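You operate a simulated robot arm through the tools that you are given. There is no shell and no other tool. Be economical: measure what you need, move in short steps, check, and stop when the job is done.

Carry out the task below with a simulated two-armed robot. There is one attempt and no reset: what you move stays moved.

JOB
Wipe the smear off lamp 32, then lay the white foam on it and the pink on lamp 31.
Fine: use the teal pad and put it back; the foams keep both glasses clean for stacking. What is to be rubbed or washed off counts as gone when no trace of it is left.

Only the result counts: the job must be done as asked and must still hold three seconds after the hand-in. Knocking over, shifting, dropping, spilling or breaking anything else fails it.

ROBOT AND FRAMES
Two 7-joint arms with two-finger parallel grippers on one trunk, on a base that drives. Base frame: it is fixed to the floor where the robot stands at the start and does not move with it; the origin is under the middle of the robot, x ahead of it, y to its left, z up. Units: m, rad, N and s.
The left shoulder is at the start at [0.05, 0.165, 1.03], the right one opposite. With the tool pointing down near the work surface each hand reaches from about 0.24 to 0.7 m from the robot's upright axis, wherever it stands, measured 20 degrees to its own side. Places, roughly: lamp [1, 1, 0.75]; pink foam [1, 1, 0.75]; top of the fifty watt lamp [0.7, 1.1, 0.9]; top of the hundred watt lamp [0.7, 0.7, 0.9]; white foam [1, 1, 1]. Payload 3.91 kg a hand.
Tool frame (each hand has its own): the origin (TCP) lies between the finger pads and is the grasp point; the fingertips stand 0.03 m ahead of it; z points along the fingers, y is the line along which they close. Largest opening 0.11 m; finger width 0.02, thickness 0.01; the body of the gripper, 0.048 by 0.112 m, starts 0.055 m behind the TCP.
Orientation is that of the tool frame in the base frame, as a unit quaternion [w, x, y, z]. With the fingers straight down and closing along the base's y, the tool's x points along the base's -x, its y along +y and its z along -z.

CONTROLS
- The arms move only by the tool apply_moves. It takes "left_deltas", "right_deltas" or both (then of equal length, played together; a hand with none holds still); each is a list of rows, each a list of 7 numbers: the finger opening in m, from 0 to 0.11, then the shift along the base's x, y, z in units of 150 mm (1.0 is 150 mm), then the turn, a rotation vector about the base's x, y, z in units of 180 degrees (1.0 is 180 degrees). In form: [[hand, tx, ty, tz, ax, ay, az], ...]. A call has 1 to 12 rows; each row is the pose to reach, as a shift and turn from the pose commanded when the call began. A call with a number of a shift or a turn outside -1 to 1 is refused whole. Rows are played at 5 a second. More than 0.05 m and 0.15 rad between two rows, or a gripper value outside its range, and nothing of the call is played. Where a pose cannot be reached the arm comes as near as it can. A force on the tool above 40 N (or 10 N above the force at the start of the call, whichever is more), or a blocked arm, ends the call early, and 0.2 s more pass. Each finger travels about 0.045 m/s and halts on what it meets, pressing with about 45 N; the grip force reading is that of the motor and also rises with nothing between the fingers. The clock runs only during rows and for 0.2 s after the last one: add rows that repeat a pose to give the fingers time. It gives the time, the measured TCP pose, the force on the tool (base axes), the opening and the grip force at its end, in the units of the frame above (readings bear some noise), with the torque about the TCP (base axes, N m) and any sound that the robot's microphone picked up.
- Cameras (640 x 400 px; columns grow to the right, rows downward): "scene" is now at [0.1138, 0.0384, 1.2356]; the picture's right is [0.40, -0.92, 0.00], its down [-0.22, -0.09, -0.97] and it looks along [0.89, 0.39, -0.24] (base axes); focal length 263 px, centre (320, 200). "left" rides on the left gripper at [0.073, -0.017, -0.103] in its tool frame; the picture's right is [0.23, 0.97, 0.00], its down [-0.76, 0.18, -0.62] and it looks along [-0.61, 0.14, 0.78] (tool axes); focal length 222 px, centre (320, 200). "right" rides on the right gripper at [0.072, 0.017, -0.103] in its tool frame; the picture's right is [-0.23, 0.97, 0.00], its down [-0.76, -0.18, -0.62] and it looks along [-0.61, -0.14, 0.78] (tool axes); focal length 222 px, centre (320, 200). There is no depth. A picture from a camera that has moved, and an enlarged one, comes with that camera's place and axes in the base frame and with its lens.
- snapshot(camera): a new picture of that camera. It takes no simulated time.
- raise_lower(by): slides the trunk up (or, below 0, down) by that many m; the arms and the scene camera ride with it, the base frame stays. It gives what a move gives, with no picture.
- drive_base(legs): drives the robot by 1 to 6 legs, each [ahead, left, turn to the left] in m, m and rad, along the robot's own axes; the way and the turn of a leg run together, so that a leg with both is an arc; at most 1.5 m and 3.142 rad a leg. The arms and the cameras ride along, it lands a little off, and it stops where it bumps. It gives what a move gives.
- head_to(pan, tilt): turns the head with the scene camera to pan (to the left, within 1.396 rad either way) and tilt (down, from -0.506 to 1.204), counted from straight ahead of the robot. It gives what a move gives.
- enlarge(camera, box): a new picture of the part [left, top, right, bottom] of that camera's present view, enlarged. It takes no simulated time.
- hand_in(): hands the job in; it is judged then, once.

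Work in short steps. Places have to be worked out from the pictures, the camera data and where the tool is seen: move nearer, look again, correct. Check each grasp and each placing, and mend what went wrong. You have 120 turns and 88 pictures in all, those below and enlarged ones among them. Open the grippers and draw the arms clear of the work before you hand the job in, unless the task says otherwise; then end with one line.

The tools are called after ">>>" by a JSON object that holds its "fn" and its "kwargs". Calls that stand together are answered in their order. apply_moves: Moves the arms, as the interface text tells. Its arguments: {"type":"object","properties":{"left_deltas":{"type":"array","items":{"type":"array","items":{"type":"number"}}},"right_deltas":{"type":"array","items":{"type":"array","items":{"type":"number"}}}},"required":[]} The other tools are called the same way: raise_lower (by) slides the trunk up or down; drive_base (legs) drives the base; head_to (pan, tilt) turns the head that bears the scene camera; snapshot (camera) takes a picture; enlarge (camera, box) takes an enlarged picture of a part of a camera's view; hand_in () hands the job in.

At the start:

```text
clock: 0.0
left_position: [0.3103, 0.3843, 1.1382]
left_orientation: [0.0, -0.001, 1.0, 0.0]
left_ft_force: [-0.7, 1.0, 0.0]
left_ft_torque: [0.04, 0.01, -0.01]
left_opening: 0.1099
left_grip_force: 0.1
right_position: [0.3492, 0.0406, 1.1717]
right_orientation: [-0.001, 0.0, 1.0, 0.0]
right_ft_force: [-0.6, 0.9, 0.3]
right_ft_torque: [0.0, 0.03, 0.0]
right_opening: 0.1102
right_grip_force: 0.1
trunk travel left (down, up): [-0.25, 0.253]
robot x, y, heading: [-0.0003, 0.0004, 0.002]
head pan, tilt: [0.408, 0.241]
```

scene: 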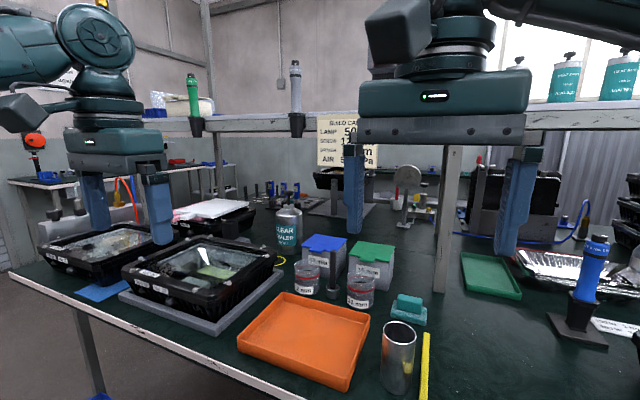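
right: 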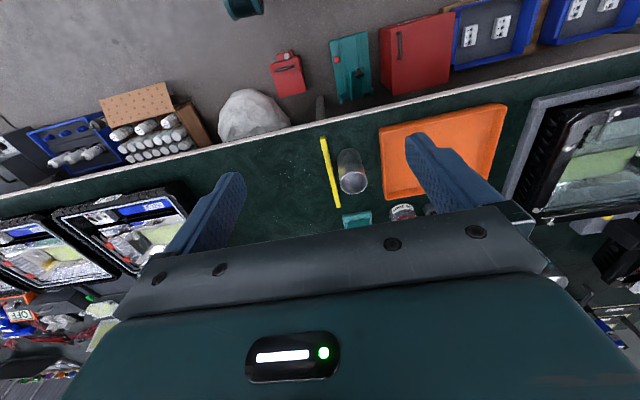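
left: 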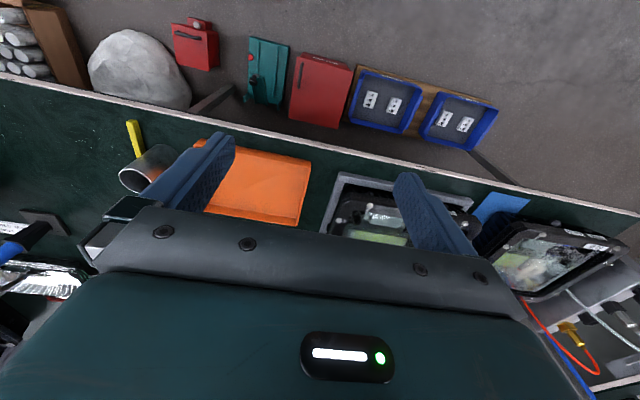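

The view shows lamps on the left, and foam sheets and a teal pad on the bench. I'll enlarge to read the labels.

>>> {"fn": "enlarge", "kwargs": {"camera": "scene", "box": [20, 160, 300, 335]}}

>>> {"fn": "enlarge", "kwargs": {"camera": "scene", "box": [230, 200, 450, 400]}}

>>> {"fn": "enlarge", "kwargs": {"camera": "scene", "box": [440, 180, 640, 380]}}

```text
2.29 times, centred on (160, 248) of scene
camera zoom: at [0.1138, 0.0384, 1.2356], right [0.4, -0.92, 0.0], down [-0.22, -0.09, -0.97], along [0.89, 0.39, -0.24], focal length 602 px, centre (686, 91)
```

zoom: 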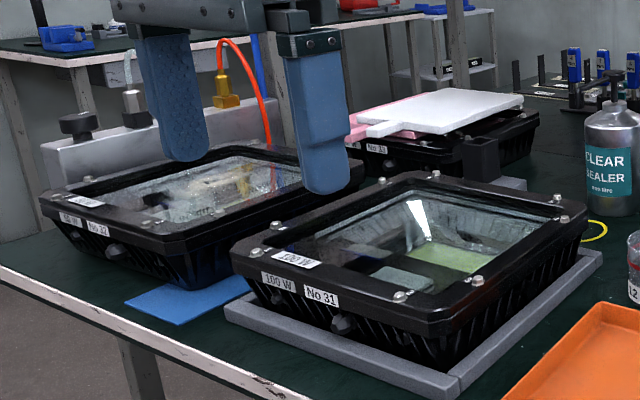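

```text
2.00 times, centred on (340, 300) of scene
camera zoom: at [0.1138, 0.0384, 1.2356], right [0.4, -0.92, 0.0], down [-0.22, -0.09, -0.97], along [0.89, 0.39, -0.24], focal length 527 px, centre (280, 0)
```

zoom: 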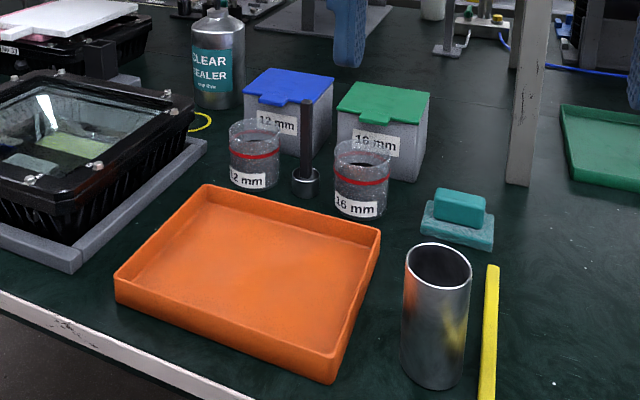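

```text
2.00 times, centred on (540, 280) of scene
camera zoom: at [0.1138, 0.0384, 1.2356], right [0.4, -0.92, 0.0], down [-0.22, -0.09, -0.97], along [0.89, 0.39, -0.24], focal length 527 px, centre (-120, 40)
```

zoom: 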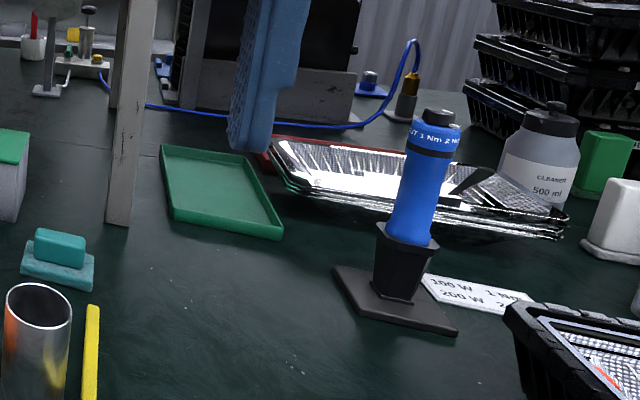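

Lamp 32 (50 W) is the far-left lamp, lamp 31 (100 W) stands on a grey mat, and the foams are stacked with white over pink on the third lamp. The teal pad is around (0.78, 0.07). I drive a bit forward and left so the right hand can reach it, then look.

>>> {"fn": "drive_base", "kwargs": {"legs": [[0.1, 0.2, 0]]}}

>>> {"fn": "head_to", "kwargs": {"pan": 0.0, "tilt": 0.6}}

>>> {"fn": "snapshot", "kwargs": {"camera": "scene"}}

>>> {"fn": "snapshot", "kwargs": {"camera": "right"}}

```text
clock: 1.7
left_position: [0.3638, 0.5856, 1.1376]
left_orientation: [0.001, -0.002, 1.0, 0.0]
left_ft_force: [-0.7, 0.3, 0.7]
left_ft_torque: [-0.04, 0.04, 0.03]
left_opening: 0.11
left_grip_force: 0.0
right_position: [0.4064, 0.2432, 1.1722]
right_orientation: [0.0, -0.001, 1.0, 0.001]
right_ft_force: [0.4, 0.3, 0.5]
right_ft_torque: [-0.02, -0.03, 0.01]
right_opening: 0.1101
right_grip_force: 0.0
trunk travel left (down, up): [-0.25, 0.253]
robot x, y, heading: [0.0517, 0.2019, 0.0]
head pan, tilt: [0.408, 0.241]
```

```text
clock: 2.6
left_position: [0.3627, 0.585, 1.1386]
left_orientation: [0.0, -0.001, 1.0, 0.0]
left_ft_force: [0.3, -0.1, -0.4]
left_ft_torque: [-0.02, 0.01, 0.0]
left_opening: 0.1101
left_grip_force: 0.0
right_position: [0.4055, 0.2424, 1.1716]
right_orientation: [0.001, -0.001, 1.0, -0.001]
right_ft_force: [-1.3, 0.0, 0.1]
right_ft_torque: [0.03, 0.01, 0.02]
right_opening: 0.1103
right_grip_force: 0.1
trunk travel left (down, up): [-0.25, 0.253]
robot x, y, heading: [0.0571, 0.2019, 0.0]
head pan, tilt: [0.0, 0.6]
```

```text
81 pictures are left
camera scene: at [0.1717, 0.2022, 1.2026], right [0.0, -1.0, 0.0], down [-0.56, 0.0, -0.83], along [0.83, 0.0, -0.56], focal length 263 px, centre (320, 200)
```

scene: 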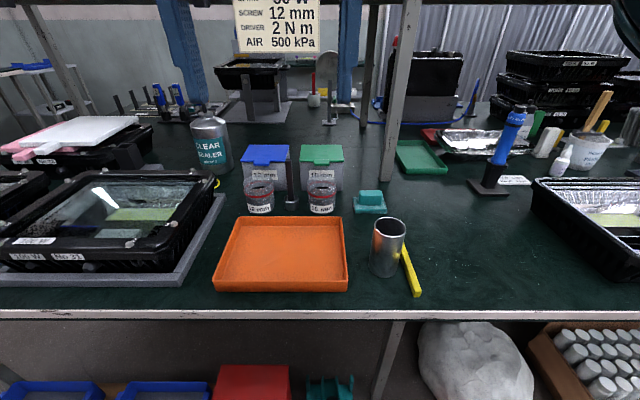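

```text
80 pictures are left
camera right: at [0.3327, 0.2593, 1.2756], right [0.23, 0.97, 0.0], down [0.76, -0.18, 0.62], along [0.61, -0.14, -0.78], focal length 222 px, centre (320, 200)
```

right: 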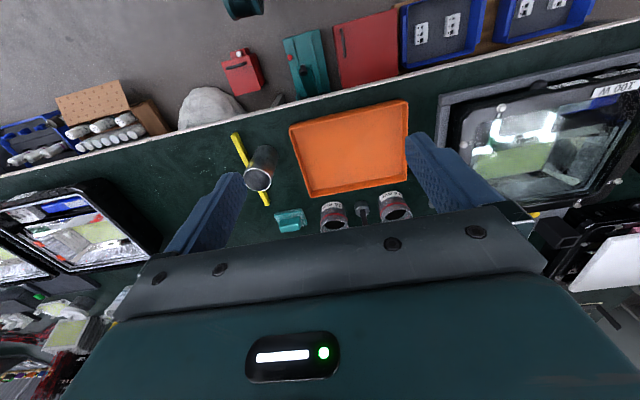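

The base stopped at x = 0.057, maybe against the bench. The teal pad sits near (0.782, 0.061). I check whether the base can go any further forward, and take a closer look at the pad.

>>> {"fn": "drive_base", "kwargs": {"legs": [[0.06, 0.03, 0]]}}

>>> {"fn": "enlarge", "kwargs": {"camera": "scene", "box": [330, 160, 430, 225]}}

```text
clock: 3.3
left_position: [0.3646, 0.5853, 1.1385]
left_orientation: [0.001, 0.0, 1.0, 0.0]
left_ft_force: [-0.7, 0.0, -0.4]
left_ft_torque: [0.02, 0.03, -0.03]
left_opening: 0.1102
left_grip_force: 0.1
right_position: [0.4051, 0.2417, 1.1721]
right_orientation: [0.0, 0.001, 1.0, 0.0]
right_ft_force: [0.2, -0.7, -0.1]
right_ft_torque: [0.01, 0.0, -0.01]
right_opening: 0.1097
right_grip_force: 0.0
trunk travel left (down, up): [-0.25, 0.253]
robot x, y, heading: [0.0543, 0.2011, 0.001]
head pan, tilt: [0.0, 0.6]
stopped in leg 1: the robot was blocked; the commanded pose is now the measured one
```

```text
6.15 times, centred on (380, 192) of scene
camera zoom: at [0.1717, 0.2026, 1.2026], right [0.0, -1.0, 0.0], down [-0.56, 0.0, -0.83], along [0.83, 0.0, -0.56], focal length 1621 px, centre (-49, 246)
```

zoom: 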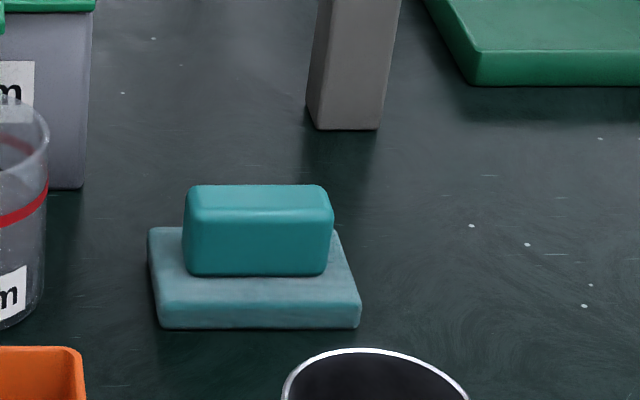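

The base is blocked at x = 0.054, so the pad has to be gripped from there. Its handle spans x 0.777–0.804 and y 0.033–0.098, up to z 0.81. I drive left so it lies 20° to the right-hand side, then move the right hand partway towards it.

>>> {"fn": "drive_base", "kwargs": {"legs": [[-0.01, 0.12, 0]]}}

>>> {"fn": "apply_moves", "kwargs": {"right_deltas": [[0.11, 0.3, -0.3, 0, 0, 0, 0], [0.11, 0.6, -0.6, 0, 0, 0, 0], [0.11, 0.9, -0.9, 0, 0, 0, 0], [0.11, 0.99, -0.99, 0, 0, 0, 0]]}}

```text
clock: 4.5
left_position: [0.3568, 0.7066, 1.1369]
left_orientation: [0.001, 0.0, 1.0, 0.0]
left_ft_force: [0.1, 0.4, -0.1]
left_ft_torque: [-0.06, 0.02, 0.05]
left_opening: 0.1101
left_grip_force: 0.1
right_position: [0.3961, 0.3632, 1.1723]
right_orientation: [0.001, 0.0, 1.0, 0.0]
right_ft_force: [0.2, -0.2, -0.3]
right_ft_torque: [0.03, 0.04, 0.01]
right_opening: 0.1099
right_grip_force: 0.2
trunk travel left (down, up): [-0.25, 0.253]
robot x, y, heading: [0.0481, 0.3204, -0.0]
head pan, tilt: [0.0, 0.6]
```

```text
refused: row 1 steps farther than a row can; nothing moved
```

The step was too long, so I use shorter rows.

>>> {"fn": "apply_moves", "kwargs": {"right_deltas": [[0.11, 0.25, -0.2, 0, 0, 0, 0], [0.11, 0.5, -0.4, 0, 0, 0, 0], [0.11, 0.75, -0.6, 0, 0, 0, 0], [0.11, 1.0, -0.8, 0, 0, 0, 0]]}}

>>> {"fn": "apply_moves", "kwargs": {"right_deltas": [[0.11, 0.2, -0.2, -0.16, 0, 0, 0], [0.11, 0.4, -0.4, -0.3, 0, 0, 0], [0.11, 0.6, -0.6, -0.45, 0, 0, 0], [0.11, 0.8, -0.8, -0.55, 0, 0, 0], [0.11, 1.0, -1.0, -0.6, 0, 0, 0]]}}

>>> {"fn": "snapshot", "kwargs": {"camera": "right"}}

```text
clock: 5.5
left_position: [0.3561, 0.7056, 1.1387]
left_orientation: [0.0, 0.0, 1.0, 0.0]
left_ft_force: [0.1, -0.2, -1.3]
left_ft_torque: [-0.01, 0.02, -0.02]
left_opening: 0.11
left_grip_force: 0.1
right_position: [0.5455, 0.2415, 1.173]
right_orientation: [0.0, 0.001, 1.0, 0.0]
right_ft_force: [0.1, 0.0, 0.8]
right_ft_torque: [0.03, 0.06, -0.02]
right_opening: 0.1102
right_grip_force: 0.1
trunk travel left (down, up): [-0.25, 0.253]
robot x, y, heading: [0.0473, 0.3227, -0.001]
head pan, tilt: [0.0, 0.6]
```

```text
clock: 6.7
left_position: [0.3553, 0.7061, 1.138]
left_orientation: [0.001, -0.001, 1.0, 0.0]
left_ft_force: [-0.3, 1.1, 0.4]
left_ft_torque: [-0.02, -0.01, 0.02]
left_opening: 0.1098
left_grip_force: 0.1
right_position: [0.6554, 0.111, 1.0812]
right_orientation: [0.0, 0.001, 1.0, 0.0]
right_ft_force: [1.2, 0.1, 0.2]
right_ft_torque: [-0.06, -0.02, 0.0]
right_opening: 0.1101
right_grip_force: 0.1
right hand out of reach, approached as far as the arm can: row 4, 5
trunk travel left (down, up): [-0.25, 0.253]
robot x, y, heading: [0.0448, 0.3208, -0.006]
head pan, tilt: [0.0, 0.6]
```

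```text
78 pictures are left
camera right: at [0.5829, 0.1293, 1.1843], right [0.23, 0.97, 0.0], down [0.76, -0.18, 0.62], along [0.61, -0.14, -0.78], focal length 222 px, centre (320, 200)
```

right: 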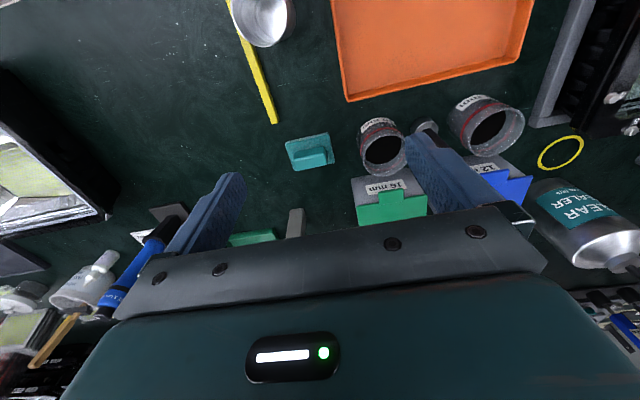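

Facing straight ahead, the right arm falls short of the pad. Turning the robot left brings the right shoulder nearer the bench, so I back off, turn 0.8 rad and come back in.

>>> {"fn": "drive_base", "kwargs": {"legs": [[-0.12, 0, 0], [0, 0, 0.8], [-0.028, -0.2, 0]]}}

>>> {"fn": "head_to", "kwargs": {"pan": -0.8, "tilt": 0.6}}

>>> {"fn": "snapshot", "kwargs": {"camera": "scene"}}

```text
clock: 11.3
left_position: [-0.0086, 0.6527, 1.139]
left_orientation: [0.0, -0.385, 0.923, -0.001]
left_ft_force: [-0.2, -0.1, 0.1]
left_ft_torque: [0.0, 0.0, 0.0]
left_opening: 0.1098
left_grip_force: 0.1
right_position: [0.6239, 0.4499, 1.08]
right_orientation: [0.001, -0.385, 0.923, 0.001]
right_ft_force: [0.9, -0.3, 0.4]
right_ft_torque: [0.0, -0.02, 0.0]
right_opening: 0.1102
right_grip_force: 0.3
trunk travel left (down, up): [-0.25, 0.253]
robot x, y, heading: [0.0479, 0.1651, 0.791]
head pan, tilt: [0.0, 0.6]
```

```text
clock: 12.4
left_position: [-0.0094, 0.653, 1.1385]
left_orientation: [0.0, -0.386, 0.923, 0.0]
left_ft_force: [0.6, -0.7, 0.5]
left_ft_torque: [0.02, 0.0, 0.0]
left_opening: 0.1101
left_grip_force: 0.1
right_position: [0.6251, 0.4486, 1.0806]
right_orientation: [0.0, -0.385, 0.923, 0.0]
right_ft_force: [0.3, 1.0, 0.5]
right_ft_torque: [-0.03, 0.04, -0.02]
right_opening: 0.1099
right_grip_force: 0.0
trunk travel left (down, up): [-0.25, 0.253]
robot x, y, heading: [0.0465, 0.1586, 0.793]
head pan, tilt: [-0.799, 0.6]
```

```text
77 pictures are left
camera scene: at [0.154, 0.1841, 1.2026], right [-0.01, -1.0, 0.0], down [-0.56, 0.0, -0.83], along [0.83, -0.01, -0.56], focal length 263 px, centre (320, 200)
```

scene: 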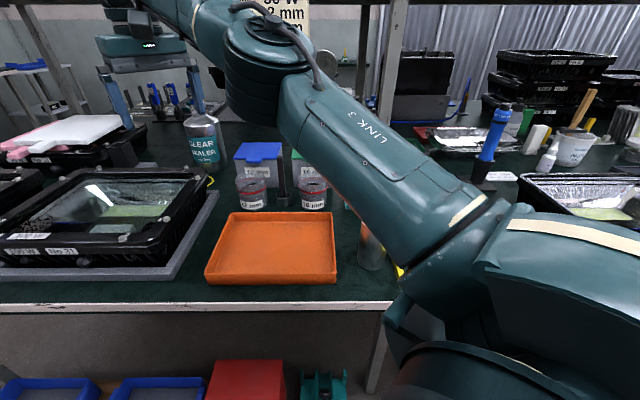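

The base is at (0.047, 0.159) with heading 0.79. I swing the right hand towards the pad and unwind the yaw.

>>> {"fn": "apply_moves", "kwargs": {"right_deltas": [[0.11, 0.09, -0.3, 0, 0, 0, -0.03], [0.11, 0.18, -0.6, 0, 0, 0, -0.06], [0.11, 0.27, -0.9, 0, 0, 0, -0.09], [0.11, 0.3, -1.0, 0, 0, 0, -0.125]]}}

>>> {"fn": "apply_moves", "kwargs": {"right_deltas": [[0.11, 0.1, -0.25, 0, 0, 0, -0.04], [0.11, 0.2, -0.5, 0, 0, 0, -0.08], [0.11, 0.3, -0.75, 0, 0, 0, -0.11], [0.11, 0.4, -1.0, 0, 0, 0, -0.1265]]}}

>>> {"fn": "apply_moves", "kwargs": {"right_deltas": [[0.11, 0.11, -0.18, -0.2, 0, 0, 0], [0.11, 0.25, -0.36, -0.4, 0, 0, 0], [0.11, 0.4, -0.55, -0.6, 0, 0, 0]]}}

>>> {"fn": "snapshot", "kwargs": {"camera": "right"}}

```text
clock: 13.4
left_position: [-0.0094, 0.6527, 1.1382]
left_orientation: [0.0, -0.386, 0.922, 0.0]
left_ft_force: [0.0, 0.8, 0.8]
left_ft_torque: [-0.04, -0.04, 0.02]
left_opening: 0.1102
left_grip_force: 0.0
right_position: [0.6703, 0.2997, 1.082]
right_orientation: [0.0, -0.198, 0.98, 0.0]
right_ft_force: [0.5, 1.0, 0.2]
right_ft_torque: [0.01, -0.01, 0.01]
right_opening: 0.11
right_grip_force: 0.0
trunk travel left (down, up): [-0.25, 0.253]
robot x, y, heading: [0.0485, 0.1609, 0.789]
head pan, tilt: [-0.799, 0.6]
```

```text
clock: 14.4
left_position: [-0.0093, 0.6516, 1.1388]
left_orientation: [0.001, -0.386, 0.922, 0.0]
left_ft_force: [0.7, 0.5, 0.3]
left_ft_torque: [-0.02, 0.0, 0.0]
left_opening: 0.11
left_grip_force: 0.1
right_position: [0.73, 0.1489, 1.0815]
right_orientation: [0.0, 0.0, 1.0, 0.001]
right_ft_force: [-0.3, 0.6, 0.6]
right_ft_torque: [0.0, -0.02, 0.0]
right_opening: 0.11
right_grip_force: 0.1
trunk travel left (down, up): [-0.25, 0.253]
robot x, y, heading: [0.0482, 0.162, 0.79]
head pan, tilt: [-0.799, 0.6]
```

```text
clock: 15.2
left_position: [-0.0084, 0.6516, 1.1388]
left_orientation: [-0.001, -0.386, 0.923, 0.0]
left_ft_force: [0.6, -0.2, 0.6]
left_ft_torque: [0.0, -0.05, 0.02]
left_opening: 0.1101
left_grip_force: 0.0
right_position: [0.7886, 0.0658, 0.99]
right_orientation: [0.0, -0.001, 1.0, 0.0]
right_ft_force: [0.4, -0.4, 0.1]
right_ft_torque: [-0.02, -0.02, 0.0]
right_opening: 0.1101
right_grip_force: 0.1
trunk travel left (down, up): [-0.25, 0.253]
robot x, y, heading: [0.0456, 0.1615, 0.792]
head pan, tilt: [-0.799, 0.6]
```

```text
76 pictures are left
camera right: at [0.7166, 0.0827, 1.0936], right [0.23, 0.97, 0.0], down [0.76, -0.18, 0.62], along [0.61, -0.14, -0.78], focal length 222 px, centre (320, 200)
```

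right: 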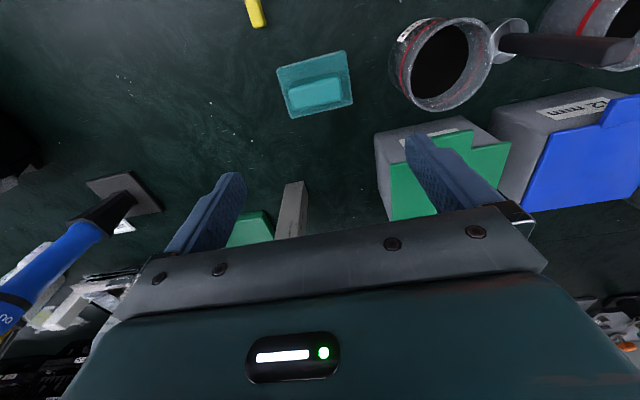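

The handle is at about (0.786, 0.064), 0.776–0.812 high. I descend until the fingertips are just above the pad's base.

>>> {"fn": "apply_moves", "kwargs": {"right_deltas": [[0.11, 0, -0.01, -0.3, 0, 0, 0], [0.11, -0.01, -0.01, -0.6, 0, 0, 0], [0.11, -0.01, -0.01, -0.8, 0, 0, 0]]}}

>>> {"fn": "snapshot", "kwargs": {"camera": "right"}}

>>> {"fn": "snapshot", "kwargs": {"camera": "scene"}}

```text
clock: 16.0
left_position: [-0.0102, 0.6533, 1.1391]
left_orientation: [-0.001, -0.386, 0.922, 0.0]
left_ft_force: [0.9, -0.8, -0.5]
left_ft_torque: [0.0, 0.02, 0.0]
left_opening: 0.1101
left_grip_force: 0.1
right_position: [0.7871, 0.0652, 0.87]
right_orientation: [0.0, -0.001, 1.0, 0.001]
right_ft_force: [1.0, -0.3, 0.4]
right_ft_torque: [-0.05, -0.02, -0.02]
right_opening: 0.1101
right_grip_force: 0.1
trunk travel left (down, up): [-0.25, 0.253]
robot x, y, heading: [0.0452, 0.162, 0.787]
head pan, tilt: [-0.799, 0.6]
```

```text
75 pictures are left
camera right: at [0.7154, 0.0819, 0.9737], right [0.23, 0.97, 0.0], down [0.76, -0.18, 0.62], along [0.61, -0.14, -0.78], focal length 222 px, centre (320, 200)
```

right: 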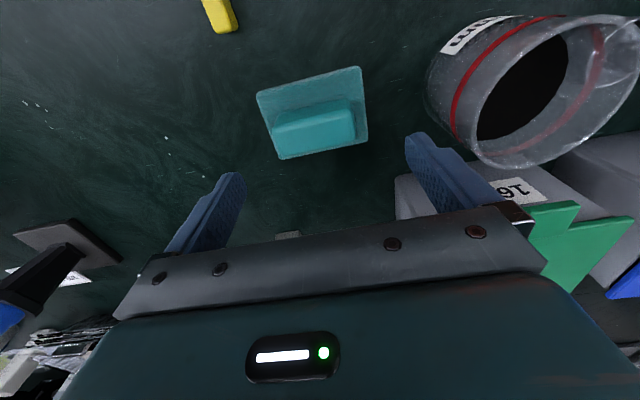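

```text
74 pictures are left
camera scene: at [0.1541, 0.184, 1.2026], right [-0.01, -1.0, 0.0], down [-0.57, 0.0, -0.82], along [0.82, -0.01, -0.57], focal length 263 px, centre (320, 200)
```

scene: 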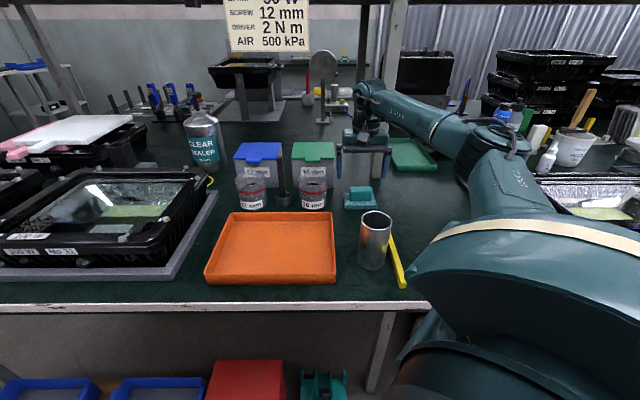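

The handle reads about (0.782, 0.065), and the 16 mm box face is at x ≈ 0.88, so it is clear. I lower to TCP z 0.817 and close.

>>> {"fn": "apply_moves", "kwargs": {"right_deltas": [[0.11, -0.03, 0, -0.2, 0, 0, 0], [0.11, -0.03, 0, -0.35, 0, 0, 0], [0.05, -0.03, 0, -0.35, 0, 0, 0], [0.05, -0.03, 0, -0.35, 0, 0, 0], [0.05, -0.03, 0, -0.35, 0, 0, 0], [0.05, -0.03, 0, -0.35, 0, 0, 0]]}}

>>> {"fn": "snapshot", "kwargs": {"camera": "right"}}

>>> {"fn": "enlarge", "kwargs": {"camera": "scene", "box": [320, 140, 420, 220]}}

```text
clock: 17.4
left_position: [-0.0094, 0.6528, 1.1385]
left_orientation: [0.0, -0.386, 0.923, 0.0]
left_ft_force: [0.5, -0.1, 0.0]
left_ft_torque: [-0.01, 0.01, 0.02]
left_opening: 0.11
left_grip_force: 0.1
right_position: [0.7826, 0.0649, 0.817]
right_orientation: [-0.001, 0.0, 1.0, 0.0]
right_ft_force: [-0.3, 0.2, 0.7]
right_ft_torque: [0.0, 0.01, 0.04]
right_opening: 0.0631
right_grip_force: 43.4
trunk travel left (down, up): [-0.25, 0.253]
robot x, y, heading: [0.0482, 0.1664, 0.795]
head pan, tilt: [-0.799, 0.6]
```

```text
73 pictures are left
camera right: at [0.7103, 0.0823, 0.9212], right [0.23, 0.97, 0.0], down [0.76, -0.18, 0.62], along [0.61, -0.14, -0.78], focal length 222 px, centre (320, 200)
```

right: 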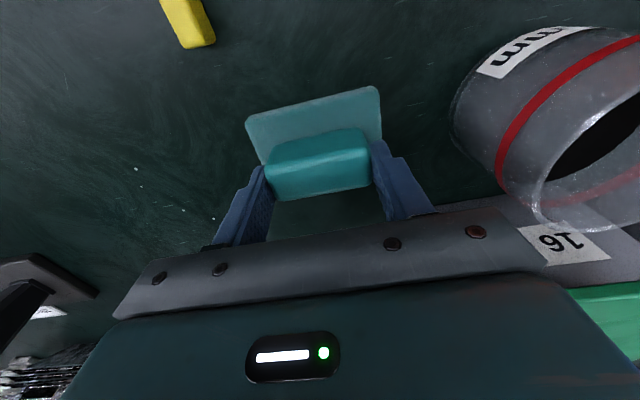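

```text
5.00 times, centred on (370, 180) of scene
camera zoom: at [0.1541, 0.184, 1.2026], right [-0.01, -1.0, 0.0], down [-0.56, 0.0, -0.83], along [0.82, -0.01, -0.56], focal length 1317 px, centre (70, 300)
```

zoom: 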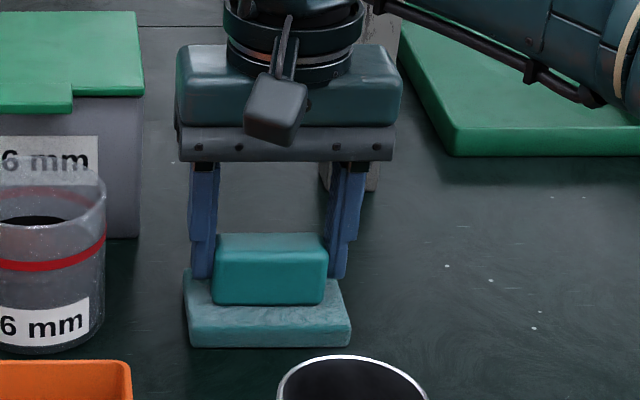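

The grasp is good, with an opening of 63 mm and the TCP at (0.783, 0.065, 0.817). I lift the pad and draw it back a little.

>>> {"fn": "apply_moves", "kwargs": {"right_deltas": [[0.05, 0, 0, 0.1, 0, 0, 0], [0.05, 0, 0, 0.4, 0, 0, 0], [0.05, 0, 0, 0.7, 0, 0, 0], [0.05, 0, 0, 1.0, 0, 0, 0]]}}

>>> {"fn": "apply_moves", "kwargs": {"right_deltas": [[0.05, -0.15, 0, 0.25, 0, 0, 0], [0.05, -0.4, 0, 0.5, 0, 0, 0], [0.05, -0.7, 0, 0.6, 0, 0, 0], [0.05, -1.0, 0, 0.6, 0, 0, 0]]}}

>>> {"fn": "snapshot", "kwargs": {"camera": "right"}}

```text
clock: 18.4
left_position: [-0.0103, 0.6517, 1.1387]
left_orientation: [0.0, -0.386, 0.923, -0.001]
left_ft_force: [0.1, -0.7, -1.0]
left_ft_torque: [-0.02, 0.02, -0.02]
left_opening: 0.1098
left_grip_force: 0.0
right_position: [0.7843, 0.0646, 0.9697]
right_orientation: [0.0, -0.001, 1.0, 0.0]
right_ft_force: [0.6, -0.6, -0.4]
right_ft_torque: [0.01, 0.01, -0.04]
right_opening: 0.0627
right_grip_force: 45.3
trunk travel left (down, up): [-0.25, 0.253]
robot x, y, heading: [0.0456, 0.1641, 0.789]
head pan, tilt: [-0.799, 0.6]
```

```text
refused: row 2 steps farther than a row can; nothing moved
```

```text
71 pictures are left
camera right: at [0.7112, 0.0818, 1.0722], right [0.23, 0.97, 0.0], down [0.76, -0.18, 0.62], along [0.61, -0.14, -0.78], focal length 222 px, centre (320, 200)
```

right: 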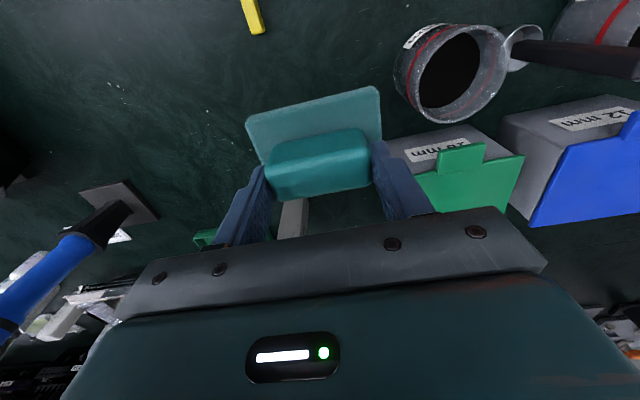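

The pad is held. I raise it and draw it back in smaller rows, then drive along the bench to lamp 32.

>>> {"fn": "apply_moves", "kwargs": {"right_deltas": [[0.05, -0.2, 0, 0.2, 0, 0, 0], [0.05, -0.4, 0, 0.4, 0, 0, 0], [0.05, -0.6, 0, 0.6, 0, 0, 0], [0.05, -0.8, 0, 0.8, 0, 0, 0], [0.05, -1.0, 0, 0.9, 0, 0, 0]]}}

>>> {"fn": "drive_base", "kwargs": {"legs": [[-0.04, 0.04, 0], [0.59, 0.59, 0]]}}

>>> {"fn": "snapshot", "kwargs": {"camera": "scene"}}

>>> {"fn": "snapshot", "kwargs": {"camera": "right"}}

```text
clock: 19.6
left_position: [-0.011, 0.6533, 1.1393]
left_orientation: [0.0, -0.386, 0.923, 0.0]
left_ft_force: [0.0, 0.1, 0.4]
left_ft_torque: [0.0, 0.03, -0.04]
left_opening: 0.1102
left_grip_force: 0.0
right_position: [0.6406, 0.0763, 1.1018]
right_orientation: [-0.001, -0.001, 1.0, 0.0]
right_ft_force: [-0.8, -0.2, -0.1]
right_ft_torque: [0.0, 0.01, 0.03]
right_opening: 0.0627
right_grip_force: 44.7
right hand out of reach, approached as far as the arm can: row 5
trunk travel left (down, up): [-0.25, 0.253]
robot x, y, heading: [0.0485, 0.162, 0.786]
head pan, tilt: [-0.799, 0.6]
```

```text
clock: 24.6
left_position: [-0.064, 1.4897, 1.1379]
left_orientation: [0.0, -0.384, 0.923, 0.0]
left_ft_force: [0.4, 0.7, -0.4]
left_ft_torque: [-0.01, 0.01, -0.03]
left_opening: 0.1098
left_grip_force: 0.1
right_position: [0.5847, 0.9088, 1.1021]
right_orientation: [0.001, 0.003, 1.0, 0.0]
right_ft_force: [0.4, -0.1, -0.6]
right_ft_torque: [0.01, 0.01, 0.0]
right_opening: 0.0626
right_grip_force: 44.6
trunk travel left (down, up): [-0.25, 0.253]
robot x, y, heading: [-0.0139, 0.9961, 0.781]
head pan, tilt: [-0.799, 0.6]
```

```text
70 pictures are left
camera scene: at [0.097, 1.0201, 1.2026], right [-0.01, -1.0, 0.0], down [-0.56, 0.01, -0.83], along [0.82, -0.01, -0.56], focal length 263 px, centre (320, 200)
```

scene: 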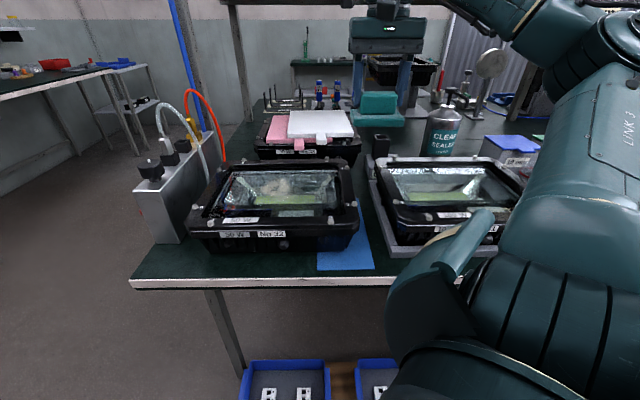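

```text
69 pictures are left
camera right: at [0.5122, 0.9265, 1.205], right [0.23, 0.97, 0.0], down [0.76, -0.18, 0.62], along [0.61, -0.14, -0.78], focal length 222 px, centre (320, 200)
```

right: 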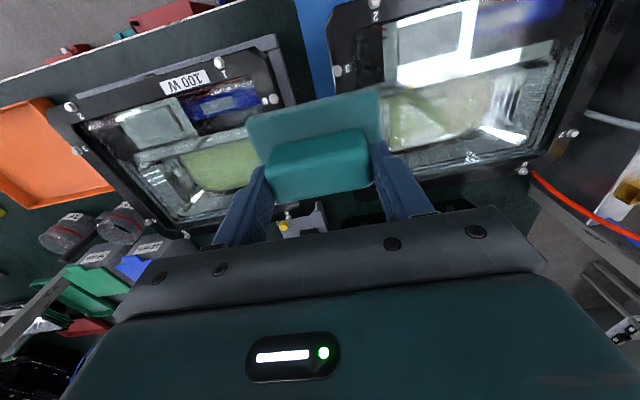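

I can see lamp 32 directly now. I enlarge it to find the smear and the glass edges, and look at the foams too.

>>> {"fn": "enlarge", "kwargs": {"camera": "scene", "box": [180, 145, 376, 267]}}

>>> {"fn": "enlarge", "kwargs": {"camera": "scene", "box": [240, 90, 380, 177]}}

```text
3.27 times, centred on (278, 206) of scene
camera zoom: at [0.097, 1.0201, 1.2026], right [-0.01, -1.0, 0.0], down [-0.56, 0.01, -0.83], along [0.82, -0.01, -0.56], focal length 860 px, centre (457, 180)
```

zoom: 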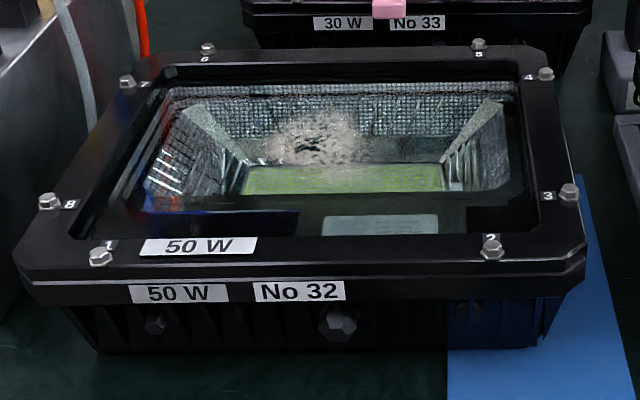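

```text
4.57 times, centred on (310, 134) of scene
camera zoom: at [0.097, 1.0201, 1.2026], right [-0.01, -1.0, 0.0], down [-0.56, 0.01, -0.83], along [0.82, -0.01, -0.56], focal length 1204 px, centre (366, 504)
```

zoom: 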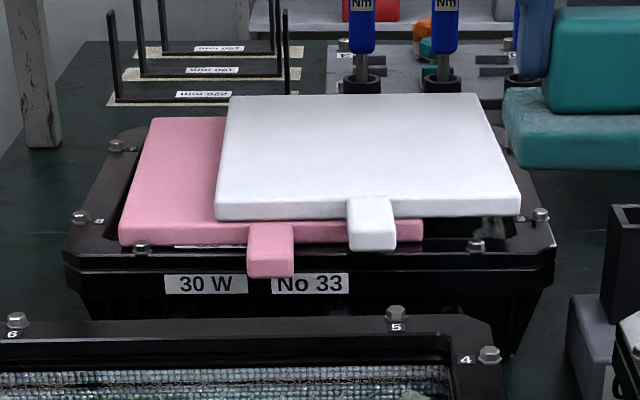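

Lamp 32's frame spans x 0.50–0.79 and y 0.93–1.29, with its top near z 0.865. The smear covers roughly x 0.58–0.71 and y 1.05–1.17. I shift the base closer and left for reach, then move the pad above the smear.

>>> {"fn": "drive_base", "kwargs": {"legs": [[0.1, 0.036, 0]]}}

>>> {"fn": "apply_moves", "kwargs": {"right_deltas": [[0.05, 0, 0.2, -0.2, 0, 0, 0], [0.05, 0, 0.4, -0.4, 0, 0, 0], [0.05, 0, 0.6, -0.6, 0, 0, 0], [0.05, 0, 0.68, -0.8, 0, 0, 0]]}}

>>> {"fn": "snapshot", "kwargs": {"camera": "scene"}}

>>> {"fn": "snapshot", "kwargs": {"camera": "right"}}

```text
clock: 25.8
left_position: [-0.0195, 1.5855, 1.1384]
left_orientation: [0.0, -0.383, 0.924, 0.001]
left_ft_force: [-0.8, 0.3, -0.1]
left_ft_torque: [-0.03, 0.01, -0.02]
left_opening: 0.1098
left_grip_force: 0.0
right_position: [0.6284, 1.0047, 1.1014]
right_orientation: [0.0, 0.003, 1.0, 0.0]
right_ft_force: [-0.7, 0.8, -0.9]
right_ft_torque: [-0.02, -0.03, 0.01]
right_opening: 0.0624
right_grip_force: 45.3
trunk travel left (down, up): [-0.25, 0.253]
robot x, y, heading: [0.0326, 1.0924, 0.78]
head pan, tilt: [-0.799, 0.6]
```

```text
clock: 26.8
left_position: [-0.0191, 1.5846, 1.1392]
left_orientation: [0.0, -0.383, 0.924, 0.001]
left_ft_force: [0.9, -0.4, -0.1]
left_ft_torque: [0.02, 0.02, -0.01]
left_opening: 0.1103
left_grip_force: 0.0
right_position: [0.6286, 1.1054, 0.9806]
right_orientation: [0.0, 0.003, 1.0, 0.001]
right_ft_force: [-0.7, -0.8, -0.1]
right_ft_torque: [-0.01, -0.03, 0.01]
right_opening: 0.0627
right_grip_force: 45.2
trunk travel left (down, up): [-0.25, 0.253]
robot x, y, heading: [0.0315, 1.0978, 0.785]
head pan, tilt: [-0.799, 0.6]
```

```text
66 pictures are left
camera scene: at [0.1416, 1.115, 1.2026], right [-0.01, -1.0, 0.0], down [-0.57, 0.01, -0.82], along [0.82, -0.01, -0.57], focal length 263 px, centre (320, 200)
```

scene: 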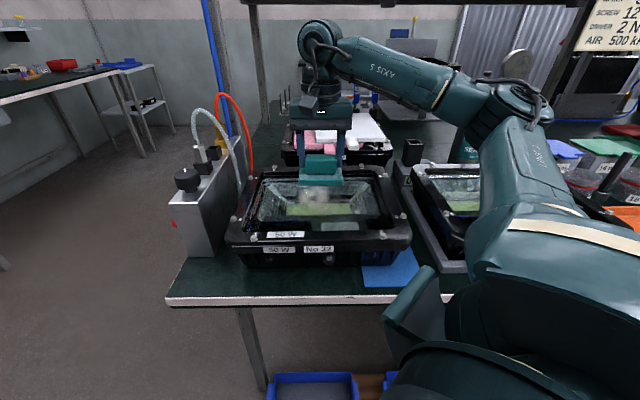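

```text
65 pictures are left
camera right: at [0.5561, 1.1228, 1.0839], right [0.23, 0.97, 0.0], down [0.76, -0.18, 0.62], along [0.61, -0.14, -0.78], focal length 222 px, centre (320, 200)
```

right: 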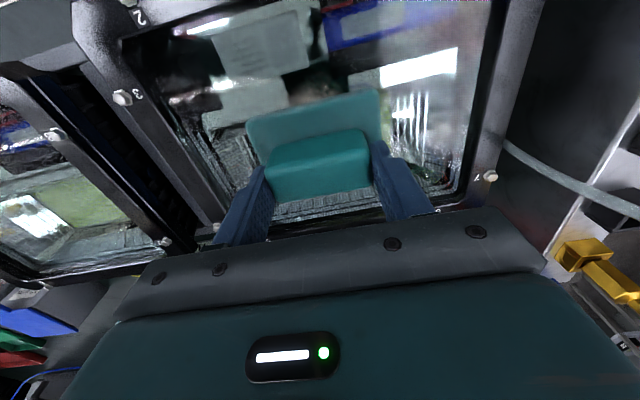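

The pad is over the smear. I descend gently, watching for contact.

>>> {"fn": "apply_moves", "kwargs": {"right_deltas": [[0.05, 0, 0, -0.15, 0, 0, 0], [0.05, 0, 0, -0.3, 0, 0, 0], [0.05, 0, 0, -0.36, 0, 0, 0], [0.05, 0, 0, -0.39, 0, 0, 0]]}}

>>> {"fn": "enlarge", "kwargs": {"camera": "scene", "box": [220, 130, 420, 255]}}

```text
clock: 27.8
left_position: [-0.0196, 1.5857, 1.1396]
left_orientation: [0.001, -0.384, 0.923, 0.0]
left_ft_force: [-0.5, 1.1, -0.3]
left_ft_torque: [-0.04, 0.01, -0.01]
left_opening: 0.1098
left_grip_force: 0.2
right_position: [0.6289, 1.1062, 0.9224]
right_orientation: [0.0, 0.003, 1.0, 0.001]
right_ft_force: [0.2, 0.6, -2.0]
right_ft_torque: [-0.03, -0.06, 0.01]
right_opening: 0.0628
right_grip_force: 45.5
trunk travel left (down, up): [-0.25, 0.253]
robot x, y, heading: [0.0302, 1.0943, 0.782]
head pan, tilt: [-0.799, 0.6]
```

```text
3.20 times, centred on (320, 192) of scene
camera zoom: at [0.1414, 1.115, 1.2026], right [-0.01, -1.0, 0.0], down [-0.56, 0.01, -0.83], along [0.82, -0.01, -0.57], focal length 843 px, centre (320, 224)
```

zoom: 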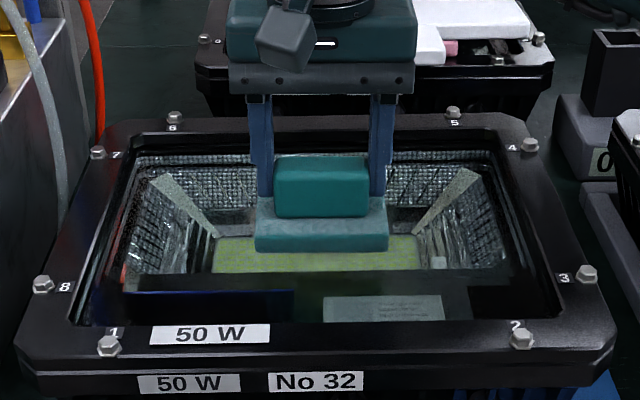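

The pad covers the smear at z 0.922. I press in small steps.

>>> {"fn": "apply_moves", "kwargs": {"right_deltas": [[0.05, 0, 0, -0.015, 0, 0, 0], [0.05, 0, 0, -0.015, 0, 0, 0]]}}

>>> {"fn": "apply_moves", "kwargs": {"right_deltas": [[0.05, 0, 0, -0.015, 0, 0, 0], [0.05, 0, 0, -0.015, 0, 0, 0]]}}

```text
clock: 28.4
left_position: [-0.0202, 1.5847, 1.1384]
left_orientation: [0.0, -0.383, 0.924, 0.001]
left_ft_force: [0.6, -0.7, 0.1]
left_ft_torque: [0.05, 0.01, -0.02]
left_opening: 0.1099
left_grip_force: 0.1
right_position: [0.629, 1.1068, 0.9218]
right_orientation: [0.0, 0.003, 1.0, 0.0]
right_ft_force: [0.2, 0.4, -0.6]
right_ft_torque: [-0.01, 0.02, 0.02]
right_opening: 0.0627
right_grip_force: 44.7
trunk travel left (down, up): [-0.25, 0.253]
robot x, y, heading: [0.03, 1.0955, 0.788]
head pan, tilt: [-0.799, 0.6]
```

```text
clock: 29.0
left_position: [-0.02, 1.5842, 1.1379]
left_orientation: [0.001, -0.383, 0.924, -0.001]
left_ft_force: [-0.3, 0.4, 0.1]
left_ft_torque: [0.02, 0.0, -0.02]
left_opening: 0.1104
left_grip_force: 0.1
right_position: [0.6288, 1.1069, 0.9186]
right_orientation: [0.0, 0.003, 1.0, 0.0]
right_ft_force: [-0.4, -0.2, -0.1]
right_ft_torque: [-0.03, 0.01, -0.02]
right_opening: 0.0627
right_grip_force: 45.0
trunk travel left (down, up): [-0.25, 0.253]
robot x, y, heading: [0.0332, 1.0945, 0.784]
head pan, tilt: [-0.799, 0.6]
```

Still no contact. I continue down in 3 mm steps.

>>> {"fn": "apply_moves", "kwargs": {"right_deltas": [[0.05, 0, 0, -0.02, 0, 0, 0], [0.05, 0, 0, -0.02, 0, 0, 0]]}}

>>> {"fn": "apply_moves", "kwargs": {"right_deltas": [[0.05, 0, 0, -0.02, 0, 0, 0], [0.05, 0, 0, -0.02, 0, 0, 0]]}}

>>> {"fn": "apply_moves", "kwargs": {"right_deltas": [[0.05, 0, 0, -0.015, 0, 0, 0], [0.05, 0, 0, -0.015, 0, 0, 0]]}}

```text
clock: 29.6
left_position: [-0.0203, 1.5849, 1.1394]
left_orientation: [0.0, -0.384, 0.923, 0.001]
left_ft_force: [0.0, 0.6, -0.1]
left_ft_torque: [0.04, 0.0, -0.01]
left_opening: 0.1099
left_grip_force: 0.0
right_position: [0.6285, 1.1064, 0.9153]
right_orientation: [0.0, 0.003, 1.0, 0.0]
right_ft_force: [-0.2, -0.5, -0.1]
right_ft_torque: [-0.01, -0.02, -0.01]
right_opening: 0.0624
right_grip_force: 45.1
trunk travel left (down, up): [-0.25, 0.253]
robot x, y, heading: [0.0326, 1.0979, 0.782]
head pan, tilt: [-0.799, 0.6]
```

```text
clock: 30.2
left_position: [-0.0197, 1.5844, 1.138]
left_orientation: [0.0, -0.383, 0.924, 0.0]
left_ft_force: [-0.6, 0.5, -0.2]
left_ft_torque: [-0.03, 0.0, 0.02]
left_opening: 0.11
left_grip_force: 0.0
right_position: [0.6291, 1.1065, 0.9116]
right_orientation: [0.0, 0.002, 1.0, 0.0]
right_ft_force: [0.3, -0.5, -0.9]
right_ft_torque: [0.0, 0.01, 0.02]
right_opening: 0.0627
right_grip_force: 45.3
trunk travel left (down, up): [-0.25, 0.253]
robot x, y, heading: [0.0339, 1.0933, 0.781]
head pan, tilt: [-0.799, 0.6]
```

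```text
clock: 30.8
left_position: [-0.0192, 1.5848, 1.1394]
left_orientation: [0.001, -0.384, 0.923, 0.0]
left_ft_force: [-0.6, 0.3, -0.4]
left_ft_torque: [0.02, 0.04, 0.02]
left_opening: 0.1099
left_grip_force: 0.1
right_position: [0.63, 1.1058, 0.9116]
right_orientation: [0.001, 0.003, 1.0, 0.0]
right_ft_force: [0.5, 0.3, -0.8]
right_ft_torque: [-0.01, 0.03, 0.0]
right_opening: 0.0632
right_grip_force: 45.0
trunk travel left (down, up): [-0.25, 0.253]
robot x, y, heading: [0.0272, 1.096, 0.784]
head pan, tilt: [-0.799, 0.6]
```

>>> {"fn": "apply_moves", "kwargs": {"right_deltas": [[0.05, 0, 0, -0.02, 0, 0, 0], [0.05, 0, 0, -0.02, 0, 0, 0]]}}

>>> {"fn": "apply_moves", "kwargs": {"right_deltas": [[0.05, 0, 0, -0.015, 0, 0, 0], [0.05, 0, 0, -0.015, 0, 0, 0]]}}

>>> {"fn": "enlarge", "kwargs": {"camera": "scene", "box": [220, 130, 420, 255]}}

```text
clock: 31.4
left_position: [-0.0207, 1.5838, 1.1394]
left_orientation: [0.001, -0.383, 0.924, 0.0]
left_ft_force: [-0.7, 0.1, 0.1]
left_ft_torque: [0.02, 0.03, 0.03]
left_opening: 0.11
left_grip_force: 0.0
right_position: [0.6293, 1.1068, 0.9098]
right_orientation: [0.002, 0.002, 1.0, 0.003]
right_ft_force: [2.9, -1.3, 17.7]
right_ft_torque: [-0.88, 0.41, 0.09]
right_opening: 0.063
right_grip_force: 44.8
trunk travel left (down, up): [-0.25, 0.253]
robot x, y, heading: [0.0331, 1.0958, 0.784]
head pan, tilt: [-0.799, 0.6]
```

```text
clock: 32.0
left_position: [-0.0213, 1.5842, 1.1389]
left_orientation: [0.002, -0.384, 0.923, -0.001]
left_ft_force: [-0.2, -0.2, -0.8]
left_ft_torque: [-0.03, 0.03, -0.03]
left_opening: 0.11
left_grip_force: 0.0
right_position: [0.6283, 1.106, 0.9087]
right_orientation: [0.004, 0.003, 1.0, 0.003]
right_ft_force: [6.8, -2.1, 38.7]
right_ft_torque: [-1.9, 0.58, 0.34]
right_opening: 0.0628
right_grip_force: 45.1
trunk travel left (down, up): [-0.25, 0.253]
robot x, y, heading: [0.0351, 1.0942, 0.787]
head pan, tilt: [-0.799, 0.6]
```

```text
3.20 times, centred on (320, 192) of scene
camera zoom: at [0.1386, 1.1151, 1.2033], right [-0.01, -1.0, 0.0], down [-0.56, 0.01, -0.83], along [0.83, -0.01, -0.56], focal length 843 px, centre (320, 224)
```

zoom: 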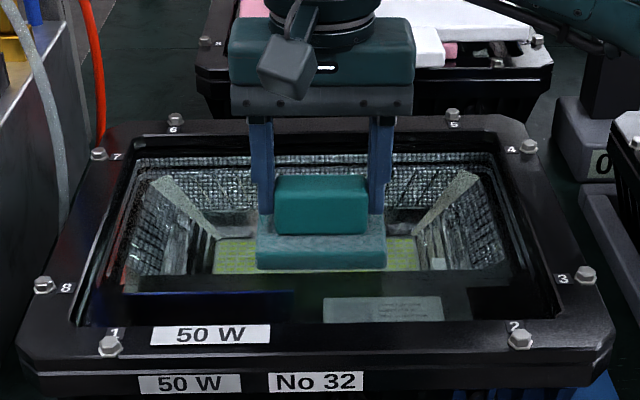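

Contact occurs at about TCP z 0.910, so the glass is near z 0.853. 39 N is too much, so I ease up about 2 mm and stroke back and forth over the smear.

>>> {"fn": "apply_moves", "kwargs": {"right_deltas": [[0.05, 0, 0, 0.013, 0, 0, 0], [0.05, 0, 0.2, 0.013, 0, 0, 0], [0.05, 0, 0.4, 0.013, 0, 0, 0], [0.05, 0, 0.2, 0.013, 0, 0, 0], [0.05, 0, 0, 0.013, 0, 0, 0], [0.05, 0, -0.2, 0.013, 0, 0, 0], [0.05, 0, -0.33, 0.013, 0, 0, 0], [0.05, -0.22, -0.33, 0.013, 0, 0, 0], [0.05, -0.22, -0.1, 0.013, 0, 0, 0], [0.05, -0.22, 0.15, 0.013, 0, 0, 0], [0.05, -0.22, 0.4, 0.013, 0, 0, 0]]}}

>>> {"fn": "enlarge", "kwargs": {"camera": "scene", "box": [220, 130, 420, 255]}}

```text
clock: 34.4
left_position: [-0.021, 1.5843, 1.139]
left_orientation: [0.002, -0.384, 0.923, 0.0]
left_ft_force: [0.5, 0.2, 0.2]
left_ft_torque: [0.0, -0.03, -0.01]
left_opening: 0.1101
left_grip_force: 0.1
right_position: [0.5927, 1.1653, 0.9085]
right_orientation: [0.0, 0.003, 1.0, 0.001]
right_ft_force: [-0.3, -7.1, 23.1]
right_ft_torque: [-1.44, -0.05, -0.06]
right_opening: 0.0629
right_grip_force: 45.1
trunk travel left (down, up): [-0.25, 0.253]
robot x, y, heading: [0.0326, 1.0972, 0.785]
head pan, tilt: [-0.799, 0.6]
```

```text
3.20 times, centred on (320, 192) of scene
camera zoom: at [0.1392, 1.1146, 1.2028], right [-0.01, -1.0, 0.0], down [-0.56, 0.01, -0.83], along [0.83, -0.01, -0.56], focal length 843 px, centre (320, 224)
```

zoom: 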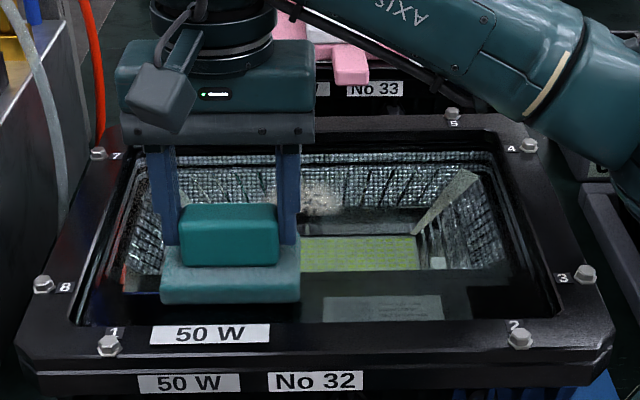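

Most of the smear is gone, with a remnant near x 0.70. I continue with rows at x 0.66 and 0.70.

>>> {"fn": "apply_moves", "kwargs": {"right_deltas": [[0.05, 0.22, 0, 0, 0, 0, 0], [0.05, 0.45, 0, 0, 0, 0, 0], [0.05, 0.45, -0.25, 0, 0, 0, 0], [0.05, 0.45, -0.5, 0, 0, 0, 0], [0.05, 0.45, -0.73, 0, 0, 0, 0], [0.05, 0.7, -0.73, 0, 0, 0, 0], [0.05, 0.7, -0.5, 0, 0, 0, 0], [0.05, 0.7, -0.25, 0, 0, 0, 0], [0.05, 0.7, 0, 0, 0, 0, 0]]}}

>>> {"fn": "enlarge", "kwargs": {"camera": "scene", "box": [220, 130, 420, 255]}}

```text
clock: 36.4
left_position: [-0.0219, 1.5833, 1.1388]
left_orientation: [0.002, -0.384, 0.923, 0.0]
left_ft_force: [1.0, 0.1, -0.2]
left_ft_torque: [-0.02, -0.02, 0.0]
left_opening: 0.1103
left_grip_force: 0.0
right_position: [0.6999, 1.167, 0.9091]
right_orientation: [0.002, 0.003, 1.0, 0.001]
right_ft_force: [-0.6, -5.5, 18.2]
right_ft_torque: [-1.16, -0.11, -0.03]
right_opening: 0.063
right_grip_force: 44.8
trunk travel left (down, up): [-0.25, 0.253]
robot x, y, heading: [0.0321, 1.0924, 0.781]
head pan, tilt: [-0.799, 0.6]
```

```text
3.20 times, centred on (320, 192) of scene
camera zoom: at [0.1393, 1.1148, 1.2028], right [-0.01, -1.0, 0.0], down [-0.56, 0.01, -0.83], along [0.83, -0.01, -0.56], focal length 843 px, centre (320, 224)
```

zoom: 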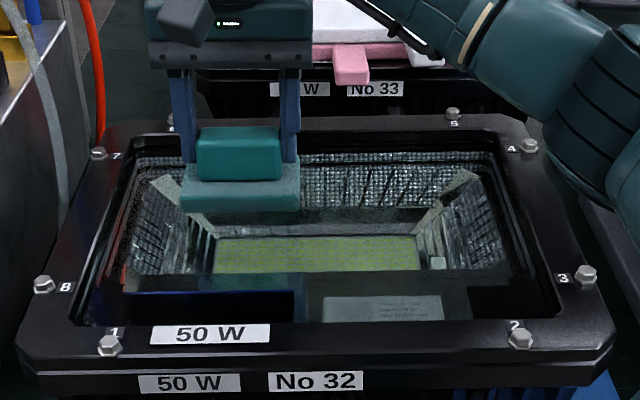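

No visible trace remains. I make one more covering pass for faint residue, then lift.

>>> {"fn": "apply_moves", "kwargs": {"right_deltas": [[0.05, 0, -0.25, 0, 0, 0, 0], [0.05, 0, -0.55, 0, 0, 0, 0], [0.05, 0, -0.8, 0, 0, 0, 0], [0.05, -0.22, -0.8, 0, 0, 0, 0], [0.05, -0.22, -0.5, 0, 0, 0, 0], [0.05, -0.22, -0.2, 0, 0, 0, 0], [0.05, -0.22, 0.1, 0, 0, 0, 0], [0.05, -0.45, 0.1, 0, 0, 0, 0], [0.05, -0.45, -0.2, 0, 0, 0, 0], [0.05, -0.45, -0.5, 0, 0, 0, 0], [0.05, -0.45, -0.8, 0, 0, 0, 0]]}}

>>> {"fn": "apply_moves", "kwargs": {"right_deltas": [[0.05, -0.22, 0, 0, 0, 0, 0], [0.05, -0.22, 0.3, 0, 0, 0, 0], [0.05, -0.22, 0.6, 0, 0, 0, 0], [0.05, -0.22, 0.85, 0, 0, 0, 0], [0.05, -0.22, 0.6, 0.2, 0, 0, 0], [0.05, -0.22, 0.3, 0.4, 0, 0, 0], [0.05, -0.22, 0, 0.6, 0, 0, 0], [0.05, -0.22, -0.2, 0.85, 0, 0, 0]]}}

>>> {"fn": "enlarge", "kwargs": {"camera": "scene", "box": [220, 130, 420, 255]}}

>>> {"fn": "snapshot", "kwargs": {"camera": "right"}}

```text
clock: 38.8
left_position: [-0.0212, 1.586, 1.1378]
left_orientation: [0.001, -0.384, 0.923, 0.0]
left_ft_force: [0.2, -0.9, 0.2]
left_ft_torque: [0.03, 0.0, -0.01]
left_opening: 0.11
left_grip_force: 0.0
right_position: [0.6327, 1.0449, 0.9104]
right_orientation: [0.002, 0.003, 1.0, 0.002]
right_ft_force: [-0.9, 5.5, 25.2]
right_ft_torque: [-0.77, 0.04, -0.1]
right_opening: 0.063
right_grip_force: 45.4
trunk travel left (down, up): [-0.25, 0.253]
robot x, y, heading: [0.0325, 1.0946, 0.787]
head pan, tilt: [-0.799, 0.6]
```

```text
refused: row 6 steps farther than a row can; nothing moved
```

```text
3.20 times, centred on (320, 192) of scene
camera zoom: at [0.1392, 1.1157, 1.2029], right [-0.01, -1.0, 0.0], down [-0.56, 0.01, -0.83], along [0.83, -0.01, -0.56], focal length 843 px, centre (320, 224)
```

zoom: 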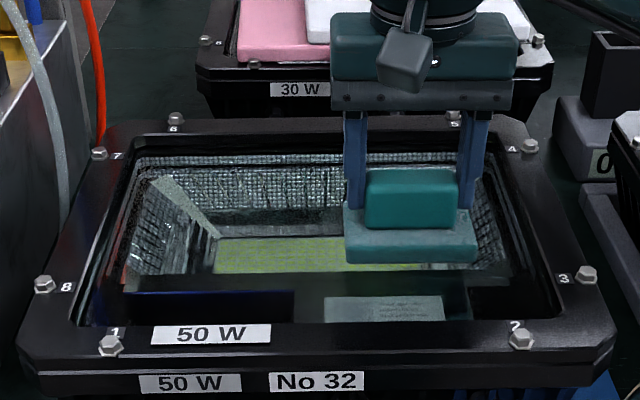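

```text
59 pictures are left
camera right: at [0.5593, 1.0623, 1.0139], right [0.23, 0.97, 0.0], down [0.76, -0.18, 0.63], along [0.61, -0.14, -0.78], focal length 222 px, centre (320, 200)
```

right: 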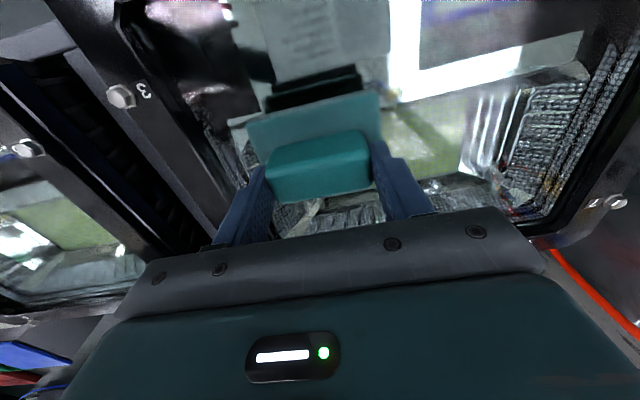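

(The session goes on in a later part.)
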